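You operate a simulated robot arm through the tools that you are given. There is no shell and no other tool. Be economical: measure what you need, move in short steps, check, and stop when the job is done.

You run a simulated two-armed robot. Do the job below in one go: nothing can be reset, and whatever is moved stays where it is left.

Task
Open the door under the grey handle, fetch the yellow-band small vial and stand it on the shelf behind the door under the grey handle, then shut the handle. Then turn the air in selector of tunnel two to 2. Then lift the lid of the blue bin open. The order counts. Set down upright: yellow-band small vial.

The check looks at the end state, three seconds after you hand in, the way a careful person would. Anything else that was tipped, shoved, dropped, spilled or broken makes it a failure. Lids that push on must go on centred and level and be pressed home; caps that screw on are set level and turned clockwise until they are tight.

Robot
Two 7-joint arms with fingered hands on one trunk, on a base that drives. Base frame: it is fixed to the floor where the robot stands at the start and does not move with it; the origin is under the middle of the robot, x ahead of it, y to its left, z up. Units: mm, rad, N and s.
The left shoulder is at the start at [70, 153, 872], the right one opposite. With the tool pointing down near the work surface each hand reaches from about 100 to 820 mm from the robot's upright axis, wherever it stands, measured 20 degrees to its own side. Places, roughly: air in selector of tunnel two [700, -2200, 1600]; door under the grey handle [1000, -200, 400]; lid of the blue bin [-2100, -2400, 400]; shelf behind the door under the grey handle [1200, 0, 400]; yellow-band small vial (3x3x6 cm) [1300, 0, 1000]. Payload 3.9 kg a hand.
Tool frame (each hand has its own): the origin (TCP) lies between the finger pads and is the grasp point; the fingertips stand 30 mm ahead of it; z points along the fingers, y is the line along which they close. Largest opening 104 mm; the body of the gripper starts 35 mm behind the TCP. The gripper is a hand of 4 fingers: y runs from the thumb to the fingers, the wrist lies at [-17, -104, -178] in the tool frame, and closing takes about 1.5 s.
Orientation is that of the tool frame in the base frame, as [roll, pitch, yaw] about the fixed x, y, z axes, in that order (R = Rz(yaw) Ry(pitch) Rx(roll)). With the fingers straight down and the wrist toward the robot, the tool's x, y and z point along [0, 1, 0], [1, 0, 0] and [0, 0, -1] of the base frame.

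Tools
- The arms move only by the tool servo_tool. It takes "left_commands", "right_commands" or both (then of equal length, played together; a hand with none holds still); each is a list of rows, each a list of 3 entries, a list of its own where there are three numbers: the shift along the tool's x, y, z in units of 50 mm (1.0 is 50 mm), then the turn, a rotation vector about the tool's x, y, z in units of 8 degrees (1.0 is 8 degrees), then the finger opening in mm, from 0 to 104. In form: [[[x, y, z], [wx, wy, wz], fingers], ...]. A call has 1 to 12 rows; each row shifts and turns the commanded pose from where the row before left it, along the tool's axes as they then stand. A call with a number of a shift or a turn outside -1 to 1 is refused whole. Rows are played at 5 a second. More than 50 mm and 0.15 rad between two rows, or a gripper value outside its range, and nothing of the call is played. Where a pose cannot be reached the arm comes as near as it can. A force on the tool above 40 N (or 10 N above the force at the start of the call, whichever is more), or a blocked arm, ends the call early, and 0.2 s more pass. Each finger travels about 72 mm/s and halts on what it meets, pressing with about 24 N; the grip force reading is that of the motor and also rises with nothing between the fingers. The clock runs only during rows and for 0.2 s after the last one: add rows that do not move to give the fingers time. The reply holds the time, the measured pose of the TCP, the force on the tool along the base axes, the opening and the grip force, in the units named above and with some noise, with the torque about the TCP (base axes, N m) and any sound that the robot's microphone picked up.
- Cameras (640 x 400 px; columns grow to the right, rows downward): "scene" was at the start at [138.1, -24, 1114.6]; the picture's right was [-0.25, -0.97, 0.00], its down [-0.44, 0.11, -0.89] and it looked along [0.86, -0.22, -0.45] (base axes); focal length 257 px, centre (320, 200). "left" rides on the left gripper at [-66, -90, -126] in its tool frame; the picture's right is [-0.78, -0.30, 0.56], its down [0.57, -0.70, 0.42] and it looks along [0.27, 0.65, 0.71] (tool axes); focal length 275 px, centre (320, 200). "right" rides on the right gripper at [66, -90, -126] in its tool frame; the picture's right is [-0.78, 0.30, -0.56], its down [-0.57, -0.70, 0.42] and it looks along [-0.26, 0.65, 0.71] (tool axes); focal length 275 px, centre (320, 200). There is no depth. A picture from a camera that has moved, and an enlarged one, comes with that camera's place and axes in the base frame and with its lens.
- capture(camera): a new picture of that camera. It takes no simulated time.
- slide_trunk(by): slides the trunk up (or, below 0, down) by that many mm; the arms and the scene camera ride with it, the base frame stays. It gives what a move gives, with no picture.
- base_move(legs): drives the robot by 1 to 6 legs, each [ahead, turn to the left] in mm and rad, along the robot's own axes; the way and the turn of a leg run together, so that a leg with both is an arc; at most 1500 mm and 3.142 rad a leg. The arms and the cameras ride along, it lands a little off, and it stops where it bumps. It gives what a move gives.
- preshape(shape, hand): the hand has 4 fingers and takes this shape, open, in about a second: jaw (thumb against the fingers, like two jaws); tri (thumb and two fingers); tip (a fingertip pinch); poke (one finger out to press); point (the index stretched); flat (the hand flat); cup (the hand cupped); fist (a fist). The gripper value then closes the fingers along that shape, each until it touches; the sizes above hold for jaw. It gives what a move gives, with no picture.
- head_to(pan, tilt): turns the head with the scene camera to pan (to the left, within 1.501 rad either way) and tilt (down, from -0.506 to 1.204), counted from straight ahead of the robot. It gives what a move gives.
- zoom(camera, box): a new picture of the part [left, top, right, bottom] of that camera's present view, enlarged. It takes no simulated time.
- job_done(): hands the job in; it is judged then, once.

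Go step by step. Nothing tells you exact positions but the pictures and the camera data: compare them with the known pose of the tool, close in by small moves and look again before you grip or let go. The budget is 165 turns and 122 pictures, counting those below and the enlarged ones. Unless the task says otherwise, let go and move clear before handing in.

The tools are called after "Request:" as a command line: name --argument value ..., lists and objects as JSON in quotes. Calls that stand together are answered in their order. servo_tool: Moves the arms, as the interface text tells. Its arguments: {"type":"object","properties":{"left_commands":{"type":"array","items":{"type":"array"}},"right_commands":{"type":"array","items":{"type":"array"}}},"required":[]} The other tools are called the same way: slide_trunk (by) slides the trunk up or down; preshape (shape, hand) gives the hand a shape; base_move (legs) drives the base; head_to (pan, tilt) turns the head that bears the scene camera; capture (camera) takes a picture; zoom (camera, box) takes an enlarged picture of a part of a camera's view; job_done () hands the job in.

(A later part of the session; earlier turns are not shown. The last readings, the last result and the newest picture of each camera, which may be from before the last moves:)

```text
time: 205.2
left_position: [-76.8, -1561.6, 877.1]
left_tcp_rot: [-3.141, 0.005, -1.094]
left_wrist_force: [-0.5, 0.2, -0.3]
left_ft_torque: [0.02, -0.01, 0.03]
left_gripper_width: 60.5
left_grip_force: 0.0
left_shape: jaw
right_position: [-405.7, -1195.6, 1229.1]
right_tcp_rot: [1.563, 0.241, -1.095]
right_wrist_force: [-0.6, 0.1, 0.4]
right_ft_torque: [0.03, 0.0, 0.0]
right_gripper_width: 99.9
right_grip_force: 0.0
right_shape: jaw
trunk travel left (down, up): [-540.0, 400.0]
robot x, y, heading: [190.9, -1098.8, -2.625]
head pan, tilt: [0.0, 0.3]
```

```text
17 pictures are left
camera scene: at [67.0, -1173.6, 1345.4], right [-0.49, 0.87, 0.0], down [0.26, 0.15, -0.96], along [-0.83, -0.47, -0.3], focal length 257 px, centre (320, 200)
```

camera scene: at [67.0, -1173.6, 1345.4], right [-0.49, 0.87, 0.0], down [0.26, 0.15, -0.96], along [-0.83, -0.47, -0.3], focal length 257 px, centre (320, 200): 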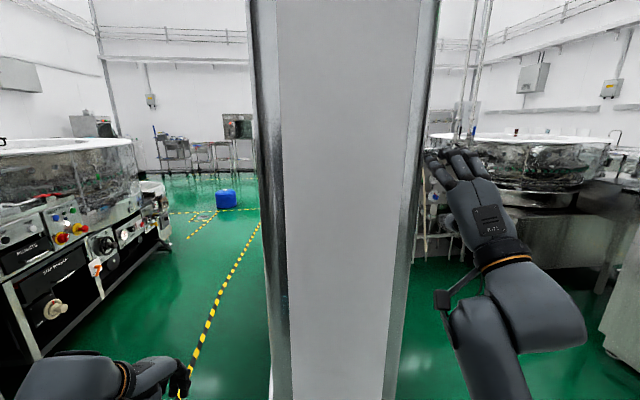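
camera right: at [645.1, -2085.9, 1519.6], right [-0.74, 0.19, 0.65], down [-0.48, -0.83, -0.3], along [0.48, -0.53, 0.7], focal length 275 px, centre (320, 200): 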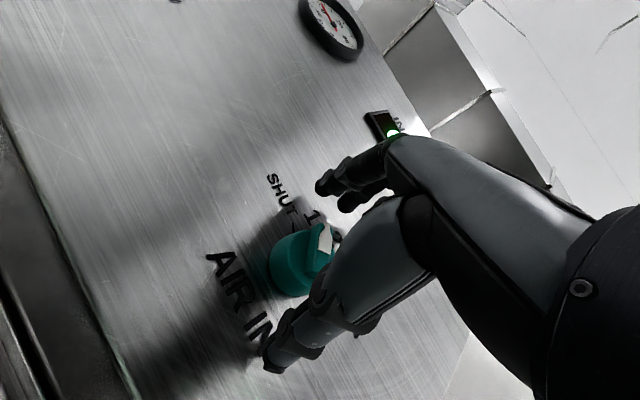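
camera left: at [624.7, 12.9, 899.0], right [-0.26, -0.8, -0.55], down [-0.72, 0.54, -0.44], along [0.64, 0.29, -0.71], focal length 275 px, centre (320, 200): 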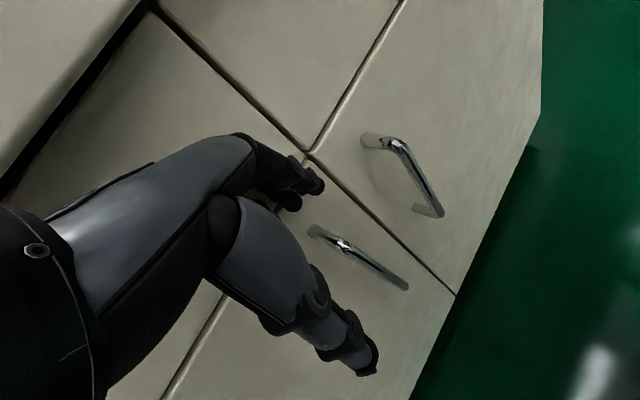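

A large post stands directly between me and the bin's place, so I'll go round its left side in two legs, after pulling the right hand in, and look again.

Request:
base_move --legs '[[0, 0.875], [750, 0], [0, -0.647]]'

Request:
head_to --pan -0.35 --tilt 0.35

Request:
capture --camera "scene"

```text
time: 213.2
left_position: [-100.0, -2350.6, 877.1]
left_tcp_rot: [-3.14, 0.003, -0.86]
left_wrist_force: [-1.0, 0.2, -0.2]
left_ft_torque: [-0.03, -0.01, 0.0]
left_gripper_width: 60.2
left_grip_force: 0.0
left_shape: jaw
right_position: [-505.2, -2071.4, 1229.7]
right_tcp_rot: [1.564, 0.242, -0.857]
right_wrist_force: [-0.8, -0.1, 0.5]
right_ft_torque: [0.01, -0.04, -0.02]
right_gripper_width: 99.7
right_grip_force: 0.0
right_shape: jaw
trunk travel left (down, up): [-540.0, 400.0]
robot x, y, heading: [58.3, -1842.8, -2.39]
head pan, tilt: [0.0, 0.3]
```

```text
time: 214.1
left_position: [-98.5, -2350.7, 877.0]
left_tcp_rot: [-3.141, 0.005, -0.858]
left_wrist_force: [-0.1, 0.5, -0.4]
left_ft_torque: [0.0, 0.0, -0.02]
left_gripper_width: 60.1
left_grip_force: 0.0
left_shape: jaw
right_position: [-504.4, -2072.3, 1229.2]
right_tcp_rot: [1.564, 0.241, -0.858]
right_wrist_force: [-0.3, -0.2, -0.4]
right_ft_torque: [0.0, -0.01, -0.01]
right_gripper_width: 100.1
right_grip_force: 0.1
right_shape: jaw
trunk travel left (down, up): [-540.0, 400.0]
robot x, y, heading: [54.9, -1842.4, -2.392]
head pan, tilt: [-0.351, 0.351]
```

```text
16 pictures are left
camera scene: at [-67.8, -1912.5, 1340.7], right [-0.39, 0.92, 0.0], down [0.32, 0.13, -0.94], along [-0.86, -0.37, -0.34], focal length 257 px, centre (320, 200)
```

scene: 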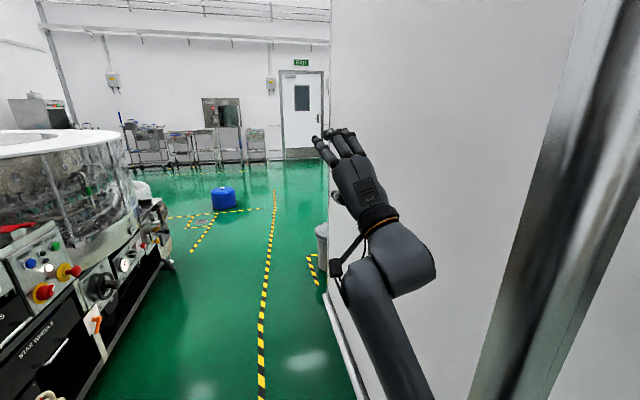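

A partition runs along on the right; the bin's place is beyond its far end. I'll drive down the aisle, keeping clear of both sides, past the partition's end and look right.

Request:
base_move --legs '[[0, 0.094], [1135, 0], [0, -0.32], [900, 0], [0, -0.7]]'

Request:
head_to --pan -0.6 --tilt 0.45

Request:
capture --camera "scene"

```text
time: 227.6
left_position: [-1965.2, -3337.6, 875.8]
left_tcp_rot: [-3.141, 0.005, -1.773]
left_wrist_force: [0.1, 0.4, -0.9]
left_ft_torque: [-0.03, -0.02, 0.02]
left_gripper_width: 60.3
left_grip_force: 0.2
left_shape: jaw
right_position: [-1990.2, -2846.7, 1229.1]
right_tcp_rot: [1.563, 0.24, -1.776]
right_wrist_force: [-0.5, 0.9, -0.6]
right_ft_torque: [-0.01, -0.01, 0.0]
right_gripper_width: 99.7
right_grip_force: 0.1
right_shape: jaw
trunk travel left (down, up): [-540.0, 400.0]
robot x, y, heading: [-1465.6, -3149.9, 2.976]
head pan, tilt: [-0.351, 0.351]
```

```text
time: 228.4
left_position: [-1964.9, -3337.2, 876.1]
left_tcp_rot: [-3.14, 0.006, -1.773]
left_wrist_force: [0.0, -0.1, 0.2]
left_ft_torque: [0.03, 0.02, 0.02]
left_gripper_width: 60.2
left_grip_force: 0.1
left_shape: jaw
right_position: [-1991.0, -2845.6, 1229.4]
right_tcp_rot: [1.563, 0.24, -1.776]
right_wrist_force: [0.5, 0.7, 0.5]
right_ft_torque: [0.01, 0.03, 0.01]
right_gripper_width: 99.8
right_grip_force: 0.1
right_shape: jaw
trunk travel left (down, up): [-540.0, 400.0]
robot x, y, heading: [-1465.4, -3151.1, 2.975]
head pan, tilt: [-0.6, 0.45]
```

```text
15 pictures are left
camera scene: at [-1583.1, -3078.9, 1331.5], right [0.69, 0.72, 0.0], down [0.31, -0.3, -0.9], along [-0.65, 0.62, -0.43], focal length 257 px, centre (320, 200)
```

scene: 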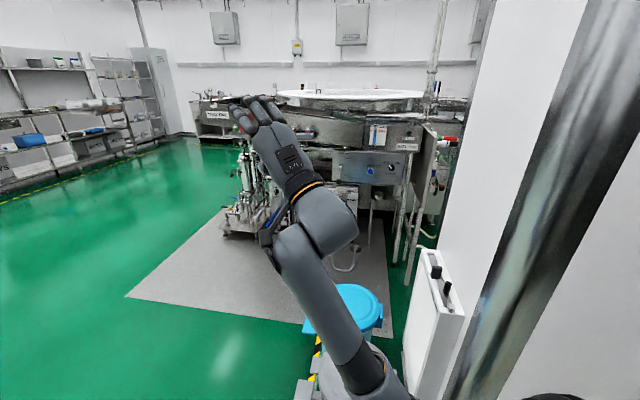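

The light-blue-lidded bin stands at about (-2056,-2423), beside the partition end. I'll drive ahead to approach it from the open floor side and turn to face it.

Request:
base_move --legs '[[870, 0], [0, -1.83]]'

Request:
servo_tool --right_commands '[[[-1, 0, 0], [0, 0, 0], 60], [[-1, 0, 0], [0, 0, 0], 60], [[-1, 0, 0], [0, 0, 0], 60], [[0, 0, 0], [0, 0, 0], 60]]'

Request:
head_to --pan 0.0 --tilt 0.85

Request:
capture --camera "scene"

```text
time: 237.4
left_position: [-2392.8, -2476.7, 876.8]
left_tcp_rot: [-3.141, 0.005, 2.694]
left_wrist_force: [-0.3, -0.5, 0.0]
left_ft_torque: [-0.02, 0.0, 0.02]
left_gripper_width: 60.2
left_grip_force: 0.0
left_shape: jaw
right_position: [-1910.6, -2573.7, 1229.7]
right_tcp_rot: [1.564, 0.24, 2.693]
right_wrist_force: [0.2, -1.3, -0.3]
right_ft_torque: [-0.02, 0.04, 0.02]
right_gripper_width: 99.9
right_grip_force: 0.0
right_shape: jaw
trunk travel left (down, up): [-540.0, 400.0]
robot x, y, heading: [-2334.2, -3007.0, 1.162]
head pan, tilt: [-0.6, 0.45]
```

```text
time: 238.4
left_position: [-2394.3, -2477.3, 875.3]
left_tcp_rot: [-3.14, 0.006, 2.692]
left_wrist_force: [0.6, -0.6, 1.1]
left_ft_torque: [0.0, -0.02, 0.03]
left_gripper_width: 60.0
left_grip_force: 0.0
left_shape: jaw
right_position: [-1779.9, -2634.4, 1265.2]
right_tcp_rot: [1.564, 0.242, 2.693]
right_wrist_force: [-0.9, 0.4, 0.5]
right_ft_torque: [0.0, 0.03, -0.01]
right_gripper_width: 60.2
right_grip_force: 0.1
right_shape: jaw
trunk travel left (down, up): [-540.0, 400.0]
robot x, y, heading: [-2331.3, -3008.8, 1.159]
head pan, tilt: [-0.6, 0.45]
```

```text
time: 239.4
left_position: [-2392.6, -2477.1, 876.6]
left_tcp_rot: [-3.139, 0.005, 2.694]
left_wrist_force: [0.0, -0.7, 0.1]
left_ft_torque: [0.01, 0.03, 0.03]
left_gripper_width: 60.0
left_grip_force: 0.2
left_shape: jaw
right_position: [-1778.3, -2635.2, 1264.2]
right_tcp_rot: [1.564, 0.241, 2.693]
right_wrist_force: [0.1, 0.5, 0.6]
right_ft_torque: [0.02, -0.02, -0.02]
right_gripper_width: 60.3
right_grip_force: 0.0
right_shape: jaw
trunk travel left (down, up): [-540.0, 400.0]
robot x, y, heading: [-2335.1, -3008.6, 1.153]
head pan, tilt: [0.0, 0.85]
```

```text
14 pictures are left
camera scene: at [-2282.2, -2890.6, 1297.0], right [0.92, -0.4, 0.0], down [-0.3, -0.69, -0.66], along [0.26, 0.6, -0.75], focal length 257 px, centre (320, 200)
```

scene: 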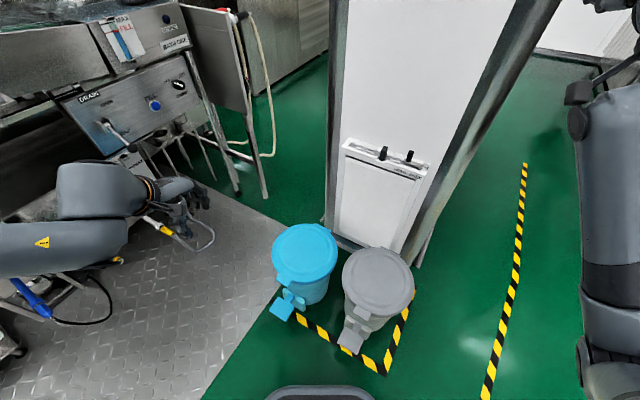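

I see two pedal bins, blue and grey, with pedals facing me. Zooming on the blue one.

Request:
zoom --camera "scene" --box '[256, 210, 416, 335]'

```text
3.20 times, centred on (336, 272) of scene
camera zoom: at [-2282.2, -2890.6, 1297.0], right [0.92, -0.4, 0.0], down [-0.3, -0.69, -0.66], along [0.26, 0.6, -0.75], focal length 821 px, centre (269, -32)
```

zoom: 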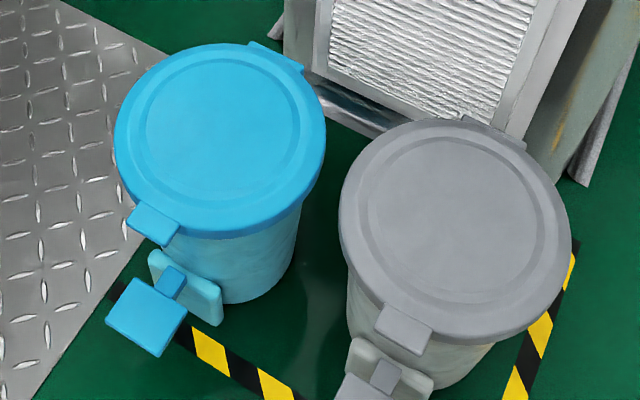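

The lid's tab faces away from the partition (direction ≈(-0.84,-0.55)), hinge at the back near (-2017,-2318). I'll place the robot facing the tab squarely.

Request:
base_move --legs '[[0, -1.478], [-767, 0], [0, 0.905]]'

Request:
slide_trunk --by -400

Request:
head_to --pan -0.2 --tilt 0.5

Request:
capture --camera "scene"

```text
time: 249.5
left_position: [-2828.8, -2290.5, 876.8]
left_tcp_rot: [-3.14, 0.005, 2.136]
left_wrist_force: [-0.2, 0.4, -0.7]
left_ft_torque: [-0.01, 0.0, 0.01]
left_gripper_width: 60.1
left_grip_force: 0.1
left_shape: jaw
right_position: [-2388.7, -2749.5, 1264.6]
right_tcp_rot: [1.564, 0.24, 2.135]
right_wrist_force: [-1.3, -1.1, -1.0]
right_ft_torque: [-0.01, -0.01, -0.04]
right_gripper_width: 60.3
right_grip_force: 0.1
right_shape: jaw
trunk travel left (down, up): [-540.0, 400.0]
robot x, y, heading: [-3059.4, -2773.0, 0.604]
head pan, tilt: [0.0, 0.85]
```

```text
time: 251.7
left_position: [-2800.8, -2266.2, 628.3]
left_tcp_rot: [3.125, -0.067, 2.076]
left_wrist_force: [4.5, 5.2, -4.2]
left_ft_torque: [-0.46, 0.22, -0.11]
left_gripper_width: 59.8
left_grip_force: 0.1
left_shape: jaw
right_position: [-2415.6, -2755.7, 1059.7]
right_tcp_rot: [1.509, 0.237, 2.1]
right_wrist_force: [-4.7, 8.5, 1.0]
right_ft_torque: [0.1, 0.05, -0.67]
right_gripper_width: 60.0
right_grip_force: 0.1
right_shape: jaw
trunk travel left (down, up): [-306.0, 634.0]
robot x, y, heading: [-3047.5, -2766.7, 0.544]
head pan, tilt: [0.0, 0.85]
stopped: the arm was blocked; the commanded pose is now the measured one
```

```text
time: 252.6
left_position: [-2809.2, -2264.8, 623.4]
left_tcp_rot: [3.138, 0.004, 2.078]
left_wrist_force: [-0.1, -0.4, -0.1]
left_ft_torque: [-0.02, 0.0, 0.02]
left_gripper_width: 60.3
left_grip_force: 0.1
left_shape: jaw
right_position: [-2412.5, -2712.7, 1046.5]
right_tcp_rot: [1.545, 0.288, 2.124]
right_wrist_force: [0.9, -0.5, 0.2]
right_ft_torque: [0.03, -0.01, -0.04]
right_gripper_width: 60.0
right_grip_force: 0.1
right_shape: jaw
trunk travel left (down, up): [-306.0, 634.0]
robot x, y, heading: [-3048.3, -2767.7, 0.511]
head pan, tilt: [-0.201, 0.499]
```

```text
12 pictures are left
camera scene: at [-2863.3, -2789.4, 1095.3], right [0.31, -0.95, -0.08], down [-0.5, -0.09, -0.86], along [0.81, 0.3, -0.5], focal length 257 px, centre (320, 200)
```

scene: 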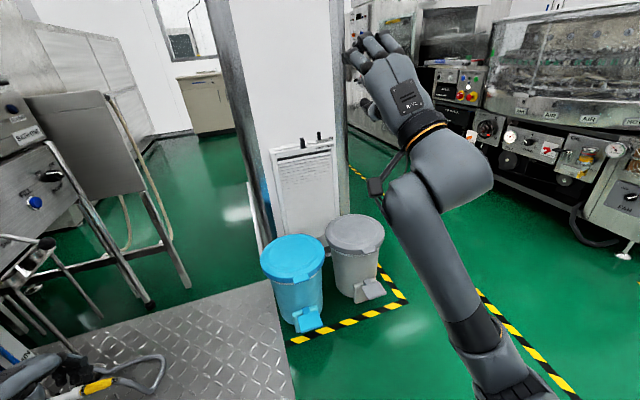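

Something blocked the trunk going down and the robot leans slightly; likely the left arm came onto equipment at my left. I'll raise the trunk back at once and look to the left.

Request:
slide_trunk --by 234

Request:
head_to --pan 0.7 --tilt 0.7

Request:
capture --camera "scene"

```text
time: 252.9
left_position: [-2789.7, -2270.1, 624.5]
left_tcp_rot: [3.114, 0.07, 1.988]
left_wrist_force: [4.1, -3.6, -0.8]
left_ft_torque: [0.13, 0.28, 0.01]
left_gripper_width: 60.0
left_grip_force: 0.1
left_shape: jaw
right_position: [-2454.6, -2682.3, 1078.6]
right_tcp_rot: [1.506, 0.342, 2.097]
right_wrist_force: [-1.1, 0.0, 0.0]
right_ft_torque: [-0.03, 0.04, -0.04]
right_gripper_width: 59.7
right_grip_force: 0.0
right_shape: jaw
trunk travel left (down, up): [-307.0, 633.0]
robot x, y, heading: [-3034.7, -2764.6, 0.46]
head pan, tilt: [-0.201, 0.499]
stopped: the arm was blocked; the commanded pose is now the measured one
```

```text
time: 254.1
left_position: [-2789.4, -2276.7, 617.9]
left_tcp_rot: [3.126, 0.079, 1.989]
left_wrist_force: [0.6, 0.4, 0.2]
left_ft_torque: [-0.02, -0.01, 0.01]
left_gripper_width: 60.2
left_grip_force: 0.1
left_shape: jaw
right_position: [-2455.5, -2676.8, 1074.2]
right_tcp_rot: [1.517, 0.336, 2.111]
right_wrist_force: [-0.9, -1.1, -0.6]
right_ft_torque: [-0.01, 0.01, 0.0]
right_gripper_width: 60.0
right_grip_force: 0.1
right_shape: jaw
trunk travel left (down, up): [-307.0, 633.0]
robot x, y, heading: [-3040.6, -2766.8, 0.447]
head pan, tilt: [0.7, 0.7]
```

```text
11 pictures are left
camera scene: at [-2914.8, -2769.0, 1088.0], right [0.91, -0.41, -0.08], down [-0.3, -0.51, -0.81], along [0.29, 0.76, -0.59], focal length 257 px, centre (320, 200)
```

scene: 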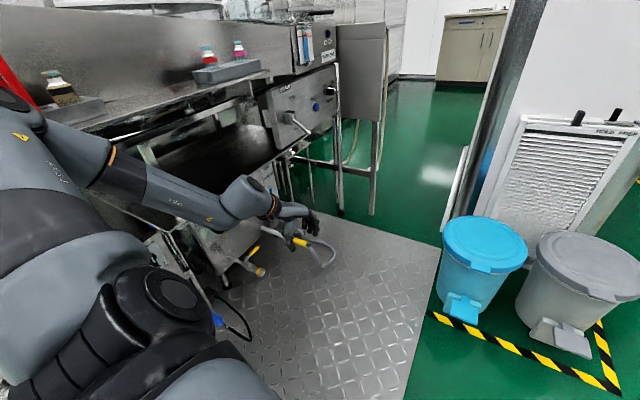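

My left arm went down beside a side bench and is now caught against its edge. I'll turn the base right to swing the left arm out from there.

Request:
base_move --legs '[[0, -0.35]]'

Request:
capture --camera "scene"

```text
time: 254.7
left_position: [-2776.2, -2279.5, 545.6]
left_tcp_rot: [-3.118, 0.333, 1.873]
left_wrist_force: [1.2, -2.4, 1.8]
left_ft_torque: [0.14, 0.07, 0.02]
left_gripper_width: 60.1
left_grip_force: 0.1
left_shape: jaw
right_position: [-2575.5, -2524.6, 1087.9]
right_tcp_rot: [1.485, 0.514, 2.141]
right_wrist_force: [0.9, 0.7, -2.5]
right_ft_torque: [0.09, -0.11, 0.06]
right_gripper_width: 60.3
right_grip_force: 0.1
right_shape: jaw
trunk travel left (down, up): [-307.0, 633.0]
robot x, y, heading: [-3040.2, -2766.7, 0.448]
head pan, tilt: [0.7, 0.7]
stopped in leg 1: the robot was blocked; the commanded pose is now the measured one
```

```text
10 pictures are left
camera scene: at [-2915.9, -2779.5, 1080.4], right [0.91, -0.4, -0.09], down [-0.3, -0.5, -0.81], along [0.28, 0.76, -0.58], focal length 257 px, centre (320, 200)
```

scene: 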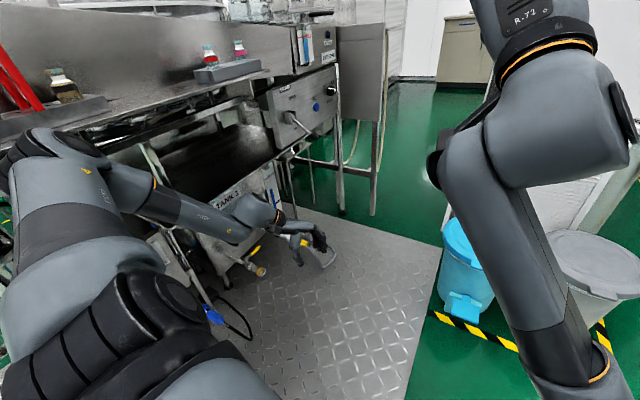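

The base is blocked while the left arm is caught. I'll draw the left arm out by moving the left hand forward-right, away from the bench.

Request:
servo_tool --left_commands '[[[-0.6, 0, 0], [0, 0, 0], 60], [[-0.6, 0, 0], [0, 0, 0], 60], [[-0.6, 0, 0], [0, 0, 0], 60], [[-0.6, 0, 0], [0, 0, 0], 60], [[-0.6, 0, 0], [0, 0, 0], 60], [[-0.6, 0, 0], [0, 0, 0], 60]]'

Request:
base_move --legs '[[0, -0.15]]'

```text
time: 255.1
left_position: [-2802.9, -2247.8, 486.5]
left_tcp_rot: [3.13, 0.531, 1.848]
left_wrist_force: [0.8, -2.1, 0.8]
left_ft_torque: [0.19, 0.1, 0.04]
left_gripper_width: 60.1
left_grip_force: 0.1
left_shape: jaw
right_position: [-2681.4, -2377.1, 1079.0]
right_tcp_rot: [1.455, 0.661, 2.177]
right_wrist_force: [-1.8, -0.3, -0.3]
right_ft_torque: [-0.04, 0.01, 0.03]
right_gripper_width: 59.7
right_grip_force: 0.1
right_shape: jaw
trunk travel left (down, up): [-307.0, 633.0]
robot x, y, heading: [-3042.7, -2771.4, 0.445]
head pan, tilt: [0.7, 0.7]
stopped in row 1 (left hand): the arm was blocked; the commanded pose is now the measured one
```

```text
time: 256.1
left_position: [-2719.3, -2291.4, 503.8]
left_tcp_rot: [-3.136, 0.458, 1.709]
left_wrist_force: [0.8, 0.2, 1.0]
left_ft_torque: [-0.02, 0.02, -0.02]
left_gripper_width: 60.1
left_grip_force: 0.1
left_shape: jaw
right_position: [-2578.7, -2476.8, 1070.2]
right_tcp_rot: [1.516, 0.623, 2.018]
right_wrist_force: [-0.4, 1.1, 0.5]
right_ft_torque: [-0.05, 0.01, 0.0]
right_gripper_width: 60.0
right_grip_force: 0.1
right_shape: jaw
trunk travel left (down, up): [-307.0, 633.0]
robot x, y, heading: [-3040.8, -2776.2, 0.308]
head pan, tilt: [0.7, 0.7]
```

The base turned free this time. Continuing right, then raising the trunk.

Request:
base_move --legs '[[0, -0.3]]'

Request:
base_move --legs '[[0, -0.35]]'

Request:
capture --camera "scene"

```text
time: 257.5
left_position: [-2591.9, -2413.2, 505.8]
left_tcp_rot: [-3.133, 0.447, 1.412]
left_wrist_force: [0.4, -0.3, -0.1]
left_ft_torque: [-0.01, 0.01, 0.0]
left_gripper_width: 60.2
left_grip_force: 0.1
left_shape: jaw
right_position: [-2510.7, -2640.1, 1071.1]
right_tcp_rot: [1.514, 0.612, 1.719]
right_wrist_force: [-1.0, -0.1, 0.1]
right_ft_torque: [0.0, -0.02, -0.03]
right_gripper_width: 60.0
right_grip_force: 0.0
right_shape: jaw
trunk travel left (down, up): [-307.0, 633.0]
robot x, y, heading: [-3041.5, -2769.6, 0.006]
head pan, tilt: [0.7, 0.7]
```

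```text
time: 259.0
left_position: [-2498.0, -2589.1, 506.9]
left_tcp_rot: [-3.133, 0.446, 1.064]
left_wrist_force: [-0.7, -0.4, 0.0]
left_ft_torque: [0.0, 0.0, -0.01]
left_gripper_width: 60.1
left_grip_force: 0.2
left_shape: jaw
right_position: [-2499.0, -2827.7, 1071.7]
right_tcp_rot: [1.513, 0.612, 1.371]
right_wrist_force: [0.1, -0.3, 0.8]
right_ft_torque: [0.0, 0.0, 0.0]
right_gripper_width: 59.8
right_grip_force: 0.1
right_shape: jaw
trunk travel left (down, up): [-307.0, 633.0]
robot x, y, heading: [-3045.1, -2769.5, -0.334]
head pan, tilt: [0.7, 0.7]
```

```text
9 pictures are left
camera scene: at [-2917.5, -2758.7, 1076.7], right [0.35, -0.94, 0.0], down [-0.6, -0.23, -0.76], along [0.71, 0.27, -0.64], focal length 257 px, centre (320, 200)
```

scene: 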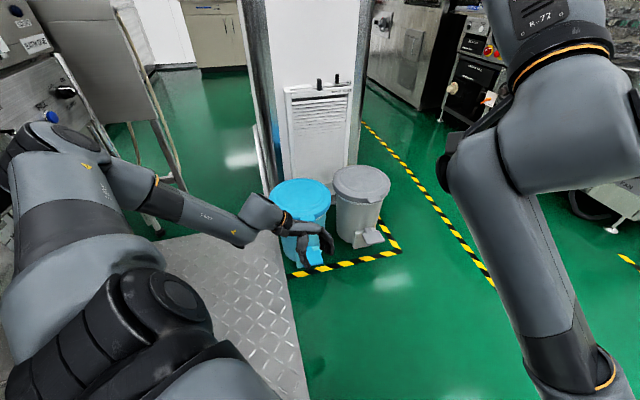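

The arm is free and the robot level again. I'll raise the trunk, straighten the left hand and tilt its fingers 45° forward, then drive to the bin's other side so the left hand can take the tab.

Request:
slide_trunk --by 250

Request:
servo_tool --left_commands '[[[0, 0, 0], [0, 0.8, 0], 80], [[0, 0, 0], [0, 0.8, 0], 80], [[0, 0, 0], [0, 0.8, 0], 80], [[0, 0, 0], [0, 0.8, 0], 80], [[0, 0, 0], [0, 0, -0.6], 80], [[0, 0, 0], [0, 0, -0.6], 80], [[0, 0, 0], [-0.95, 0, 0], 80], [[0, 0, 0], [-0.95, 0, 0], 80], [[0, 0, 0], [-0.95, 0, 0], 80], [[0, 0, 0], [-0.95, 0, 0], 80], [[0, 0, 0], [-0.95, 0, 0], 80], [[0, 0, 0], [-0.95, 0, 0], 80]]'

Request:
base_move --legs '[[0, -0.1], [380, 0], [0, 1.014]]'

Request:
head_to --pan 0.1 --tilt 0.8

Request:
capture --camera "scene"

```text
time: 261.5
left_position: [-2498.0, -2588.4, 755.1]
left_tcp_rot: [-3.134, 0.446, 1.062]
left_wrist_force: [0.0, 0.2, -0.4]
left_ft_torque: [-0.02, -0.03, 0.0]
left_gripper_width: 60.1
left_grip_force: 0.1
left_shape: jaw
right_position: [-2498.8, -2827.6, 1320.2]
right_tcp_rot: [1.514, 0.61, 1.372]
right_wrist_force: [0.1, 0.2, 0.1]
right_ft_torque: [-0.02, 0.02, 0.03]
right_gripper_width: 60.0
right_grip_force: 0.1
right_shape: jaw
trunk travel left (down, up): [-557.0, 383.0]
robot x, y, heading: [-3043.2, -2769.4, -0.334]
head pan, tilt: [0.7, 0.7]
```

```text
time: 264.1
left_position: [-2497.4, -2588.9, 756.7]
left_tcp_rot: [2.35, 0.0, 1.228]
left_wrist_force: [0.9, 0.5, -0.1]
left_ft_torque: [0.0, -0.03, 0.0]
left_gripper_width: 79.8
left_grip_force: 0.1
left_shape: jaw
right_position: [-2500.2, -2828.5, 1321.7]
right_tcp_rot: [1.512, 0.614, 1.368]
right_wrist_force: [0.3, 0.2, -0.2]
right_ft_torque: [0.01, 0.02, 0.0]
right_gripper_width: 60.1
right_grip_force: 0.1
right_shape: jaw
trunk travel left (down, up): [-557.0, 383.0]
robot x, y, heading: [-3042.9, -2770.9, -0.335]
head pan, tilt: [0.7, 0.7]
```

```text
time: 269.7
left_position: [-2511.7, -2388.4, 756.9]
left_tcp_rot: [2.353, -0.003, 2.145]
left_wrist_force: [-0.4, 0.2, 0.3]
left_ft_torque: [-0.03, -0.01, 0.03]
left_gripper_width: 79.7
left_grip_force: 0.0
left_shape: jaw
right_position: [-2320.8, -2535.5, 1319.6]
right_tcp_rot: [1.513, 0.611, 2.287]
right_wrist_force: [-0.3, 0.4, -0.5]
right_ft_torque: [-0.04, -0.02, -0.01]
right_gripper_width: 59.9
right_grip_force: 0.0
right_shape: jaw
trunk travel left (down, up): [-557.0, 383.0]
robot x, y, heading: [-2696.8, -2931.5, 0.58]
head pan, tilt: [0.7, 0.7]
```

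```text
time: 270.7
left_position: [-2512.0, -2388.5, 755.9]
left_tcp_rot: [2.353, -0.001, 2.143]
left_wrist_force: [-0.7, -0.6, -0.2]
left_ft_torque: [-0.04, -0.04, 0.03]
left_gripper_width: 79.8
left_grip_force: 0.1
left_shape: jaw
right_position: [-2321.3, -2534.5, 1320.3]
right_tcp_rot: [1.513, 0.615, 2.287]
right_wrist_force: [0.3, -0.1, -0.1]
right_ft_torque: [-0.02, 0.03, 0.02]
right_gripper_width: 59.8
right_grip_force: 0.1
right_shape: jaw
trunk travel left (down, up): [-557.0, 383.0]
robot x, y, heading: [-2699.2, -2930.4, 0.578]
head pan, tilt: [0.099, 0.799]
```

```text
8 pictures are left
camera scene: at [-2595.1, -2855.0, 1318.5], right [0.63, -0.78, 0.0], down [-0.56, -0.45, -0.7], along [0.54, 0.44, -0.72], focal length 257 px, centre (320, 200)
```

scene: 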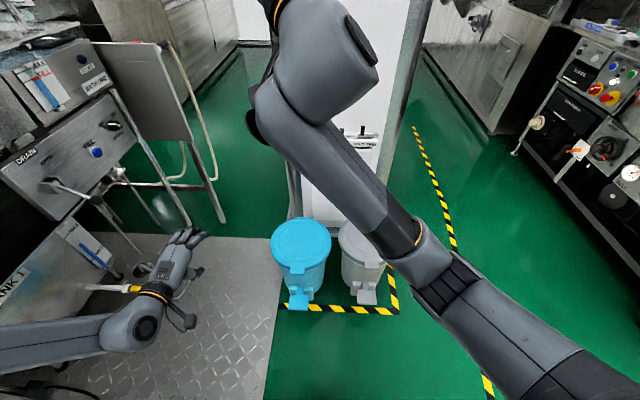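

From two views: tab at ≈(-2241,-2455,372), lid centre ≈(-2135,-2385). I'll bring the left hand in line with the tab, then lower with the trunk.

Request:
servo_tool --left_commands '[[[-1, 0, 0], [0, 0, 0], 80], [[-1, 0, 0], [0, 0, 0], 80], [[-1, 0, 0], [0, 0, 0], 80], [[-1, 0, 0], [0, 0, 0], 80], [[0, 0.45, 0.45], [0, 0, 0], 80], [[0, 0.45, 0.45], [0, 0, 0], 80], [[0, 0.45, 0.45], [0, 0, 0], 80], [[0, 0, 0], [0, 0, 0], 80]]'

Request:
slide_trunk --by -250

Request:
capture --camera "scene"

```text
time: 272.5
left_position: [-2324.2, -2504.0, 757.7]
left_tcp_rot: [2.353, 0.0, 2.143]
left_wrist_force: [-0.8, 0.9, 0.1]
left_ft_torque: [-0.01, -0.03, 0.01]
left_gripper_width: 79.6
left_grip_force: 0.0
left_shape: jaw
right_position: [-2322.1, -2535.9, 1320.0]
right_tcp_rot: [1.512, 0.612, 2.285]
right_wrist_force: [-0.9, 0.7, 0.3]
right_ft_torque: [0.03, 0.0, -0.05]
right_gripper_width: 59.8
right_grip_force: 0.0
right_shape: jaw
trunk travel left (down, up): [-557.0, 383.0]
robot x, y, heading: [-2698.3, -2932.0, 0.58]
head pan, tilt: [0.099, 0.799]
```

```text
time: 275.0
left_position: [-2323.3, -2504.6, 508.3]
left_tcp_rot: [2.353, -0.002, 2.143]
left_wrist_force: [0.1, 0.8, -0.5]
left_ft_torque: [-0.02, -0.02, 0.02]
left_gripper_width: 79.6
left_grip_force: 0.1
left_shape: jaw
right_position: [-2321.9, -2536.2, 1071.3]
right_tcp_rot: [1.513, 0.613, 2.288]
right_wrist_force: [0.0, -0.4, 0.2]
right_ft_torque: [0.04, 0.0, 0.01]
right_gripper_width: 59.9
right_grip_force: 0.1
right_shape: jaw
trunk travel left (down, up): [-307.0, 633.0]
robot x, y, heading: [-2703.4, -2926.8, 0.578]
head pan, tilt: [0.099, 0.799]
```

```text
7 pictures are left
camera scene: at [-2595.1, -2855.4, 1068.5], right [0.63, -0.78, 0.0], down [-0.56, -0.45, -0.7], along [0.54, 0.44, -0.72], focal length 257 px, centre (320, 200)
```

scene: 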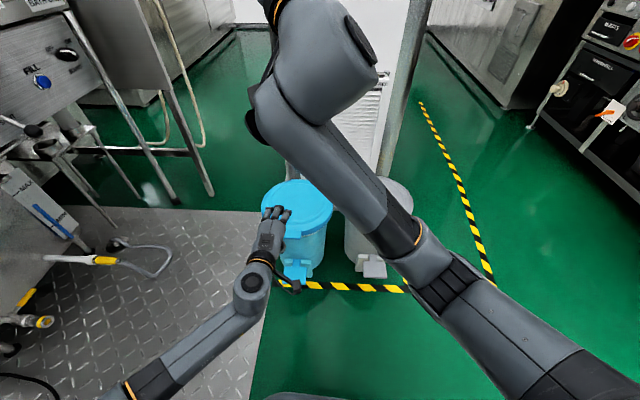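

The left hand lines up with the tab. I'll lower 38 mm, advance along the fingers most of the way, and look through the left camera.

Request:
slide_trunk --by -38

Request:
servo_tool --left_commands '[[[-0.06, 0, 0.7], [0, 0, 0], 85], [[0, 0, 0.7], [0, 0, 0], 85], [[0, 0, 0.5], [0, 0, 0], 85], [[0, 0, 0], [0, 0, 0], 85]]'

Request:
capture --camera "left"

```text
time: 275.9
left_position: [-2323.7, -2504.7, 470.3]
left_tcp_rot: [2.351, -0.003, 2.144]
left_wrist_force: [0.5, -0.1, 0.5]
left_ft_torque: [0.01, -0.01, 0.02]
left_gripper_width: 79.4
left_grip_force: 0.1
left_shape: jaw
right_position: [-2322.1, -2534.5, 1033.5]
right_tcp_rot: [1.511, 0.612, 2.285]
right_wrist_force: [0.3, 0.9, 0.5]
right_ft_torque: [-0.01, 0.03, 0.0]
right_gripper_width: 60.1
right_grip_force: 0.1
right_shape: jaw
trunk travel left (down, up): [-269.0, 671.0]
robot x, y, heading: [-2697.2, -2932.4, 0.576]
head pan, tilt: [0.099, 0.799]
```

```text
time: 276.9
left_position: [-2266.0, -2468.6, 402.9]
left_tcp_rot: [2.352, -0.002, 2.142]
left_wrist_force: [0.5, 0.3, -0.1]
left_ft_torque: [0.01, 0.03, -0.02]
left_gripper_width: 84.8
left_grip_force: 0.0
left_shape: jaw
right_position: [-2322.2, -2536.1, 1032.5]
right_tcp_rot: [1.513, 0.61, 2.289]
right_wrist_force: [-0.4, 0.4, -0.2]
right_ft_torque: [0.01, 0.0, -0.01]
right_gripper_width: 59.7
right_grip_force: 0.1
right_shape: jaw
trunk travel left (down, up): [-269.0, 671.0]
robot x, y, heading: [-2699.5, -2933.6, 0.578]
head pan, tilt: [0.099, 0.799]
```

```text
6 pictures are left
camera left: at [-2357.0, -2608.5, 427.4], right [0.58, -0.55, -0.6], down [-0.47, 0.38, -0.8], along [0.67, 0.74, -0.04], focal length 275 px, centre (320, 200)
```

left: 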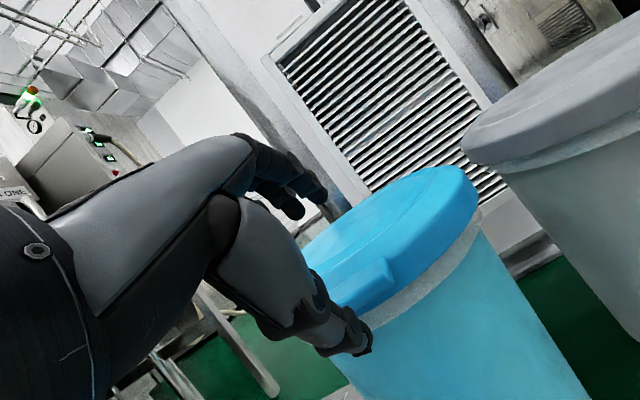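

The thumb is level with the tab; it must pass below it. I'll open wide, go down ~40 mm, then ahead ~30 mm, and close so the thumb hooks the tab from below.

Request:
servo_tool --left_commands '[[[0, 0, 0], [0, 0, 0], 104], [[0, 0, 0], [0, 0, 0], 104], [[0, -0.29, 0.29], [0, 0, 0], 104], [[0, -0.29, 0.29], [0, 0, 0], 104], [[-0.04, 0.22, 0.22], [0, 0, 0], 104], [[-0.04, 0.22, 0.22], [0, 0, 0], 104], [[0, 0, 0], [0, 0, 0], 104]]'

Request:
servo_tool --left_commands '[[[0, 0, 0], [0, 0, 0], 70], [[0, 0, 0], [0, 0, 0], 40], [[0, 0, 0], [0, 0, 0], 0], [[0, 0, 0], [0, 0, 0], 0], [[0, 0, 0], [0, 0, 0], 0], [[0, 0, 0], [0, 0, 0], 0], [[0, 0, 0], [0, 0, 0], 0], [[0, 0, 0], [0, 0, 0], 0]]'

Request:
capture --camera "left"

```text
time: 278.5
left_position: [-2236.8, -2457.1, 362.5]
left_tcp_rot: [2.354, -0.001, 2.142]
left_wrist_force: [0.4, -0.4, -0.5]
left_ft_torque: [-0.02, 0.03, -0.03]
left_gripper_width: 103.6
left_grip_force: 0.1
left_shape: jaw
right_position: [-2321.8, -2534.4, 1033.3]
right_tcp_rot: [1.514, 0.612, 2.29]
right_wrist_force: [1.4, 0.2, 0.3]
right_ft_torque: [0.02, -0.02, -0.02]
right_gripper_width: 60.1
right_grip_force: 0.0
right_shape: jaw
trunk travel left (down, up): [-269.0, 671.0]
robot x, y, heading: [-2701.1, -2932.6, 0.578]
head pan, tilt: [0.099, 0.799]
```

```text
time: 280.3
left_position: [-2236.9, -2456.9, 362.3]
left_tcp_rot: [2.352, -0.002, 2.142]
left_wrist_force: [-7.7, -5.4, 3.9]
left_ft_torque: [0.63, -0.77, -0.07]
left_gripper_width: 44.5
left_grip_force: 24.1
left_shape: jaw
right_position: [-2322.2, -2535.8, 1032.4]
right_tcp_rot: [1.511, 0.614, 2.286]
right_wrist_force: [0.6, 0.5, 0.5]
right_ft_torque: [0.0, 0.0, -0.01]
right_gripper_width: 59.9
right_grip_force: 0.1
right_shape: jaw
trunk travel left (down, up): [-269.0, 671.0]
robot x, y, heading: [-2694.9, -2932.7, 0.581]
head pan, tilt: [0.099, 0.799]
```

```text
5 pictures are left
camera left: at [-2328.9, -2595.8, 386.8], right [0.58, -0.55, -0.6], down [-0.47, 0.38, -0.8], along [0.67, 0.74, -0.04], focal length 275 px, centre (320, 200)
```

left: 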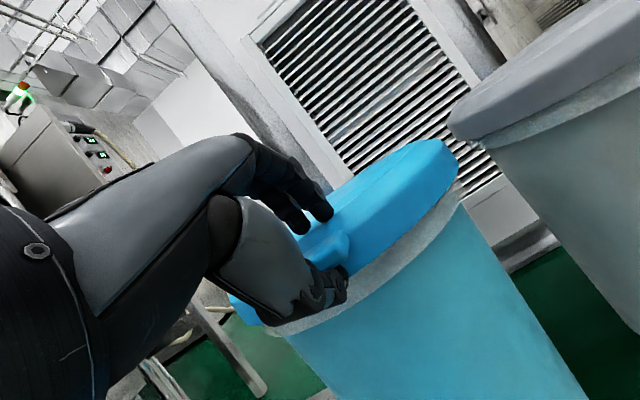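

The tab is pinched between thumb and fingers. I'll lift along the lid's arc, turning the hand with it, starting gently.

Request:
servo_tool --left_commands '[[[0, 0.249, -0.249], [0.5, 0, 0], 0], [[0, 0.249, -0.249], [0.5, 0, 0], 0], [[0, 0.249, -0.249], [0.5, 0, 0], 0], [[0, 0.249, -0.249], [0.5, 0, 0], 0], [[0, 0.249, -0.249], [0.5, 0, 0], 0], [[0, 0.249, -0.249], [0.5, 0, 0], 0], [[0, 0, 0], [0, 0, 0], 0]]'

Request:
servo_tool --left_commands '[[[0, 0.249, -0.249], [0.5, 0, 0], 0], [[0, 0.249, -0.249], [0.5, 0, 0], 0], [[0, 0.249, -0.249], [0.5, 0, 0], 0], [[0, 0.249, -0.249], [0.5, 0, 0], 0], [[0, 0.249, -0.249], [0.5, 0, 0], 0], [[0, 0.249, -0.249], [0.5, 0, 0], 0], [[0, 0, 0], [0, 0, 0], 0]]'

Request:
capture --camera "left"

```text
time: 281.9
left_position: [-2222.2, -2446.3, 464.5]
left_tcp_rot: [2.772, -0.002, 2.143]
left_wrist_force: [11.0, 11.8, 1.2]
left_ft_torque: [1.26, -1.85, 0.16]
left_gripper_width: 44.4
left_grip_force: 23.9
left_shape: jaw
right_position: [-2321.5, -2534.1, 1032.0]
right_tcp_rot: [1.513, 0.612, 2.285]
right_wrist_force: [0.3, 0.5, 0.4]
right_ft_torque: [0.02, -0.01, -0.01]
right_gripper_width: 59.7
right_grip_force: 0.0
right_shape: jaw
trunk travel left (down, up): [-269.0, 671.0]
robot x, y, heading: [-2699.2, -2931.5, 0.58]
head pan, tilt: [0.099, 0.799]
```

```text
time: 283.5
left_position: [-2175.0, -2414.5, 552.2]
left_tcp_rot: [-3.095, -0.007, 2.145]
left_wrist_force: [-6.2, 19.0, 5.8]
left_ft_torque: [1.58, -2.0, 0.66]
left_gripper_width: 44.2
left_grip_force: 24.0
left_shape: jaw
right_position: [-2322.5, -2534.3, 1032.9]
right_tcp_rot: [1.512, 0.612, 2.284]
right_wrist_force: [0.7, -0.2, 0.0]
right_ft_torque: [0.01, -0.01, 0.01]
right_gripper_width: 60.0
right_grip_force: 0.0
right_shape: jaw
trunk travel left (down, up): [-269.0, 671.0]
robot x, y, heading: [-2694.1, -2933.6, 0.58]
head pan, tilt: [0.099, 0.799]
```

```text
4 pictures are left
camera left: at [-2208.0, -2516.6, 681.6], right [0.15, -0.82, -0.55], down [-0.92, 0.09, -0.39], along [0.37, 0.56, -0.74], focal length 275 px, centre (320, 200)
```

left: 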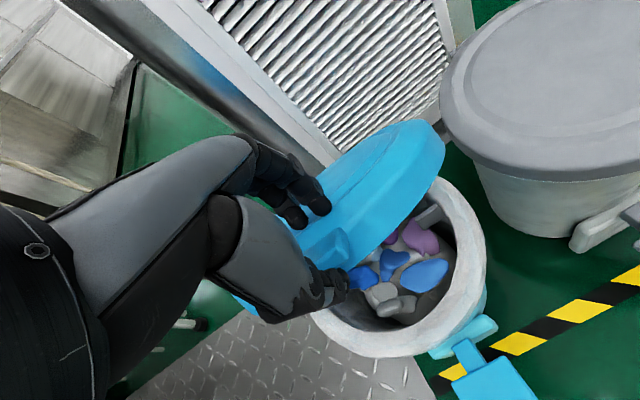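

The lid is up ~47° with the bin's contents visible. Continuing: a few more degrees with the grip, then loosen slightly and push the underside with the thumb past vertical.

Request:
servo_tool --left_commands '[[[0, 0.249, -0.249], [0.5, 0, 0], 0], [[0, 0.249, -0.249], [0.5, 0, 0], 0], [[0, 0.249, -0.249], [0.5, 0, 0], 0], [[0, 0.249, -0.249], [0.5, 0, 0], 0], [[0, 0.249, -0.249], [0.5, 0, 0], 0], [[0, 0, 0], [0, 0, 0], 0]]'

```text
time: 284.9
left_position: [-2139.3, -2401.2, 592.7]
left_tcp_rot: [-2.779, -0.001, 2.137]
left_wrist_force: [-14.4, -4.7, 15.9]
left_ft_torque: [-0.31, 0.59, -0.08]
left_gripper_width: 34.5
left_grip_force: 24.2
left_shape: jaw
left hand out of reach, approached as far as the arm can: row 4, 5
right_position: [-2323.9, -2539.0, 1034.0]
right_tcp_rot: [1.507, 0.612, 2.278]
right_wrist_force: [-0.6, 0.3, -0.2]
right_ft_torque: [0.02, -0.02, 0.0]
right_gripper_width: 60.0
right_grip_force: 0.0
right_shape: jaw
trunk travel left (down, up): [-269.0, 671.0]
robot x, y, heading: [-2697.6, -2935.1, 0.579]
head pan, tilt: [0.099, 0.799]
```

The arm is at its reach limit, so I'll loosen the pinch a little, lift 22 mm with the trunk and push the lid's underside onward by driving ahead.

Request:
servo_tool --left_commands '[[[0, 0, 0], [0, 0, 0], 45], [[0, 0, 0], [0, 0, 0], 55], [[0, 0, 0], [0, 0, 0], 60]]'

Request:
slide_trunk --by 20

Request:
base_move --legs '[[110, 0]]'

Request:
capture --camera "left"

```text
time: 285.7
left_position: [-2139.8, -2398.2, 587.7]
left_tcp_rot: [-2.778, -0.001, 2.146]
left_wrist_force: [0.4, -0.4, 0.6]
left_ft_torque: [0.03, 0.02, 0.04]
left_gripper_width: 58.9
left_grip_force: 0.0
left_shape: jaw
right_position: [-2320.4, -2533.8, 1032.1]
right_tcp_rot: [1.514, 0.611, 2.288]
right_wrist_force: [-0.3, -0.6, 0.9]
right_ft_torque: [-0.03, 0.03, 0.02]
right_gripper_width: 60.1
right_grip_force: 0.2
right_shape: jaw
trunk travel left (down, up): [-269.0, 671.0]
robot x, y, heading: [-2700.3, -2928.1, 0.578]
head pan, tilt: [0.099, 0.799]
```

```text
time: 286.3
left_position: [-2139.4, -2397.1, 608.0]
left_tcp_rot: [-2.779, -0.001, 2.145]
left_wrist_force: [0.0, 0.0, -0.4]
left_ft_torque: [-0.01, 0.01, 0.02]
left_gripper_width: 59.5
left_grip_force: 0.1
left_shape: jaw
right_position: [-2321.7, -2534.9, 1052.2]
right_tcp_rot: [1.513, 0.613, 2.285]
right_wrist_force: [0.2, -0.1, -0.9]
right_ft_torque: [-0.02, -0.02, 0.01]
right_gripper_width: 59.6
right_grip_force: 0.1
right_shape: jaw
trunk travel left (down, up): [-289.0, 651.0]
robot x, y, heading: [-2701.3, -2932.3, 0.574]
head pan, tilt: [0.099, 0.799]
```

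```text
time: 288.0
left_position: [-2047.0, -2339.2, 609.6]
left_tcp_rot: [-2.78, 0.0, 2.143]
left_wrist_force: [0.1, 1.1, 0.1]
left_ft_torque: [0.01, -0.03, 0.0]
left_gripper_width: 59.8
left_grip_force: 0.0
left_shape: jaw
right_position: [-2230.0, -2476.3, 1052.0]
right_tcp_rot: [1.511, 0.614, 2.283]
right_wrist_force: [0.0, 0.2, -0.1]
right_ft_torque: [-0.02, 0.01, 0.0]
right_gripper_width: 59.6
right_grip_force: 0.0
right_shape: jaw
trunk travel left (down, up): [-289.0, 651.0]
robot x, y, heading: [-2610.6, -2872.4, 0.585]
head pan, tilt: [0.099, 0.799]
stopped in leg 1: the robot was blocked; the commanded pose is now the measured one
```

```text
3 pictures are left
camera left: at [-2042.8, -2416.4, 758.0], right [0.02, -0.91, -0.42], down [-0.99, 0.04, -0.15], along [0.15, 0.41, -0.9], focal length 275 px, centre (320, 200)
```

left: 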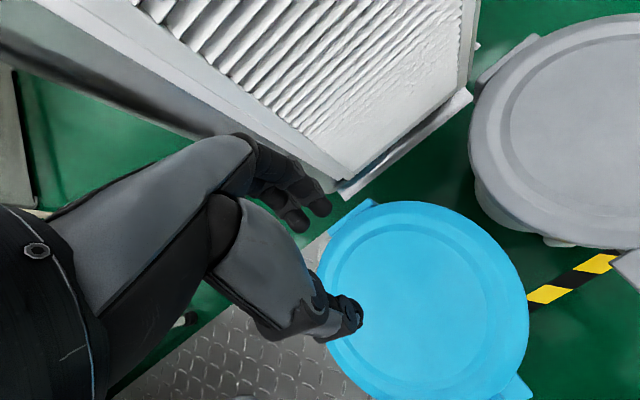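

Loosening let the lid fall shut again, so next time the grip stays tight. With the base now ~108 mm closer the arm can follow the whole arc. First I return the left hand to the pre-grasp pose.

Request:
servo_tool --left_commands '[[[0, -0.93, 0.36], [0, 0, 0], 80], [[0, -0.93, 0.36], [0, 0, 0], 80], [[0, -0.93, 0.36], [0, 0, 0], 80], [[0, 0, 0], [-1, 0, 0], 80], [[0, 0, 0], [-1, 0, 0], 80], [[0, 0, 0], [-1, 0, 0], 80], [[0, 0, 0], [-1, 0, 0], 80], [[0, 0, 0], [-1, 0, 0], 80], [[0, 0, 0], [-1, 0, 0], 80], [[0, 0, 0], [-1, 0, 0], 80], [[0, 0, 0], [-1, 0, 0], 80], [[0, 0, 0], [-0.3, 0, 0], 80]]'

Request:
slide_trunk --by -20

```text
time: 290.6
left_position: [-2048.2, -2339.6, 609.3]
left_tcp_rot: [2.344, 0.0, 2.145]
left_wrist_force: [-0.1, 0.6, -0.7]
left_ft_torque: [0.0, -0.04, -0.01]
left_gripper_width: 79.7
left_grip_force: 0.1
left_shape: jaw
left hand out of reach, approached as far as the arm can: row 1, 2, 3
right_position: [-2229.9, -2476.8, 1052.8]
right_tcp_rot: [1.512, 0.611, 2.283]
right_wrist_force: [-0.7, 0.3, -0.3]
right_ft_torque: [0.04, 0.0, -0.01]
right_gripper_width: 59.6
right_grip_force: 0.0
right_shape: jaw
trunk travel left (down, up): [-289.0, 651.0]
robot x, y, heading: [-2611.2, -2871.9, 0.579]
head pan, tilt: [0.099, 0.799]
```

```text
time: 291.3
left_position: [-2046.8, -2339.2, 588.9]
left_tcp_rot: [2.343, 0.001, 2.143]
left_wrist_force: [0.9, -0.5, -0.4]
left_ft_torque: [-0.01, -0.03, -0.01]
left_gripper_width: 79.7
left_grip_force: 0.0
left_shape: jaw
right_position: [-2229.3, -2477.0, 1033.2]
right_tcp_rot: [1.51, 0.613, 2.281]
right_wrist_force: [0.1, -1.3, 0.0]
right_ft_torque: [-0.04, 0.03, 0.0]
right_gripper_width: 60.0
right_grip_force: 0.1
right_shape: jaw
trunk travel left (down, up): [-269.0, 671.0]
robot x, y, heading: [-2609.8, -2871.6, 0.581]
head pan, tilt: [0.099, 0.799]
```

The rotation worked; now I move the hand back and down to the pre-grasp point.

Request:
servo_tool --left_commands '[[[0, -0.6, -0.6], [0, 0, 0], 80], [[0, -0.6, -0.6], [0, 0, 0], 80], [[0, -0.6, -0.6], [0, 0, 0], 80], [[0, -0.6, -0.6], [0, 0, 0], 80], [[0, -0.6, -0.6], [0, 0, 0], 80], [[0.18, -0.6, -0.6], [0, 0, 0], 80], [[0, -0.66, 0.66], [0, 0, 0], 80], [[0, -0.66, 0.66], [0, 0, 0], 80], [[0, -0.66, 0.66], [0, 0, 0], 80], [[0, -0.66, 0.66], [0, 0, 0], 80], [[0, 0, 0], [0, 0, 0], 104]]'

```text
time: 293.3
left_position: [-2290.8, -2462.2, 429.4]
left_tcp_rot: [2.387, -0.151, 2.053]
left_wrist_force: [-0.1, 0.2, 0.1]
left_ft_torque: [-0.03, 0.01, -0.01]
left_gripper_width: 79.7
left_grip_force: 0.0
left_shape: jaw
right_position: [-2230.6, -2477.1, 1033.5]
right_tcp_rot: [1.511, 0.615, 2.284]
right_wrist_force: [0.2, 0.6, -0.6]
right_ft_torque: [-0.01, 0.01, 0.01]
right_gripper_width: 60.1
right_grip_force: 0.1
right_shape: jaw
trunk travel left (down, up): [-269.0, 671.0]
robot x, y, heading: [-2610.2, -2872.8, 0.575]
head pan, tilt: [0.099, 0.799]
stopped in row 10 (left hand): the arm was blocked; the commanded pose is now the measured one
```

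The arm is too folded from here; I'll back the base 60 mm, level the hand and set the pre-grasp.

Request:
base_move --legs '[[-60, 0]]'

Request:
servo_tool --left_commands '[[[0, 0, 0], [0, -0.15, -0.6], 104], [[0, 0, 0], [0, -0.15, -0.6], 104], [[-0.38, 0.3, 0.6], [0, 0, 0], 104], [[0, 0.4, 0.8], [0, 0, 0], 104], [[0, 0, 0], [0, 0, 0], 104], [[0, 0, 0], [0, 0, 0], 104]]'

```text
time: 294.3
left_position: [-2341.8, -2496.4, 428.7]
left_tcp_rot: [2.384, -0.152, 2.054]
left_wrist_force: [-0.7, -0.4, -0.5]
left_ft_torque: [-0.01, 0.01, -0.05]
left_gripper_width: 79.7
left_grip_force: 0.0
left_shape: jaw
right_position: [-2279.8, -2511.0, 1033.0]
right_tcp_rot: [1.509, 0.614, 2.28]
right_wrist_force: [-0.7, 0.0, -0.5]
right_ft_torque: [-0.01, 0.05, 0.0]
right_gripper_width: 59.9
right_grip_force: 0.0
right_shape: jaw
trunk travel left (down, up): [-269.0, 671.0]
robot x, y, heading: [-2654.3, -2903.3, 0.583]
head pan, tilt: [0.099, 0.799]
```

```text
time: 295.1
left_position: [-2345.0, -2479.9, 395.7]
left_tcp_rot: [2.42, -0.156, 2.07]
left_wrist_force: [0.0, 0.2, -0.3]
left_ft_torque: [0.01, 0.01, 0.01]
left_gripper_width: 104.0
left_grip_force: 0.0
left_shape: jaw
right_position: [-2279.0, -2510.1, 1033.5]
right_tcp_rot: [1.511, 0.614, 2.283]
right_wrist_force: [0.7, -0.8, 0.0]
right_ft_torque: [-0.03, 0.02, -0.01]
right_gripper_width: 60.0
right_grip_force: 0.0
right_shape: jaw
trunk travel left (down, up): [-269.0, 671.0]
robot x, y, heading: [-2659.4, -2905.6, 0.584]
head pan, tilt: [0.099, 0.799]
stopped in row 4 (left hand): the arm was blocked; the commanded pose is now the measured one
```

The arm configuration is cramped. I'll lift the hand up-and-forward out of it, then correct its orientation there.

Request:
servo_tool --left_commands '[[[0, 0.8, 0], [0, 0, 0], 104], [[0, 0.8, 0], [0, 0, 0], 104], [[0, 0.8, 0], [0, 0, 0], 104], [[0, 0.8, 0], [0, 0, 0], 104], [[0, 0, 0], [0, -0.15, -0.6], 104], [[0, 0, 0], [0, -0.15, -0.6], 104], [[0, 0, 0], [0, 0, 0], 104]]'

```text
time: 296.9
left_position: [-2252.3, -2410.6, 491.9]
left_tcp_rot: [2.417, -0.13, 2.158]
left_wrist_force: [-0.1, -0.4, 0.5]
left_ft_torque: [0.04, -0.01, 0.0]
left_gripper_width: 103.9
left_grip_force: 0.1
left_shape: jaw
right_position: [-2279.3, -2509.9, 1033.2]
right_tcp_rot: [1.51, 0.616, 2.284]
right_wrist_force: [-0.4, -0.1, -0.6]
right_ft_torque: [0.0, 0.0, -0.01]
right_gripper_width: 60.0
right_grip_force: 0.0
right_shape: jaw
trunk travel left (down, up): [-269.0, 671.0]
robot x, y, heading: [-2657.5, -2905.1, 0.58]
head pan, tilt: [0.099, 0.799]
stopped in row 7 (left hand): the arm was blocked; the commanded pose is now the measured one
```

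I'll return the base to the exact spot that worked before and correct the hand's orientation and place.

Request:
base_move --legs '[[-46, 0]]'

Request:
servo_tool --left_commands '[[[-0.42, 0, 0], [0, 0, 0], 104], [[-0.42, 0, 0], [0, 0, 0], 104], [[0, 0, 0], [-0.22, -0.36, -0.3], 104], [[0, 0, 0], [-0.22, -0.36, -0.3], 104], [[0, 0, 0], [0, 0, 0], 104]]'

```text
time: 297.8
left_position: [-2288.5, -2435.5, 491.8]
left_tcp_rot: [2.419, -0.13, 2.158]
left_wrist_force: [-0.7, 0.0, -0.3]
left_ft_torque: [-0.03, -0.01, -0.03]
left_gripper_width: 103.9
left_grip_force: 0.1
left_shape: jaw
right_position: [-2318.8, -2536.2, 1033.2]
right_tcp_rot: [1.509, 0.612, 2.283]
right_wrist_force: [0.0, 0.2, 0.1]
right_ft_torque: [-0.01, 0.02, -0.01]
right_gripper_width: 59.9
right_grip_force: 0.0
right_shape: jaw
trunk travel left (down, up): [-269.0, 671.0]
robot x, y, heading: [-2693.9, -2930.2, 0.581]
head pan, tilt: [0.099, 0.799]
```

```text
time: 298.5
left_position: [-2293.8, -2430.6, 478.8]
left_tcp_rot: [2.413, -0.277, 2.143]
left_wrist_force: [1.0, 0.2, 0.0]
left_ft_torque: [-0.01, -0.01, -0.01]
left_gripper_width: 104.0
left_grip_force: 0.1
left_shape: jaw
right_position: [-2319.2, -2536.1, 1033.4]
right_tcp_rot: [1.509, 0.614, 2.283]
right_wrist_force: [-0.6, 0.2, -0.1]
right_ft_torque: [-0.01, 0.0, 0.03]
right_gripper_width: 59.6
right_grip_force: 0.1
right_shape: jaw
trunk travel left (down, up): [-269.0, 671.0]
robot x, y, heading: [-2694.1, -2934.1, 0.583]
head pan, tilt: [0.099, 0.799]
stopped in row 3 (left hand): the arm was blocked; the commanded pose is now the measured one
```

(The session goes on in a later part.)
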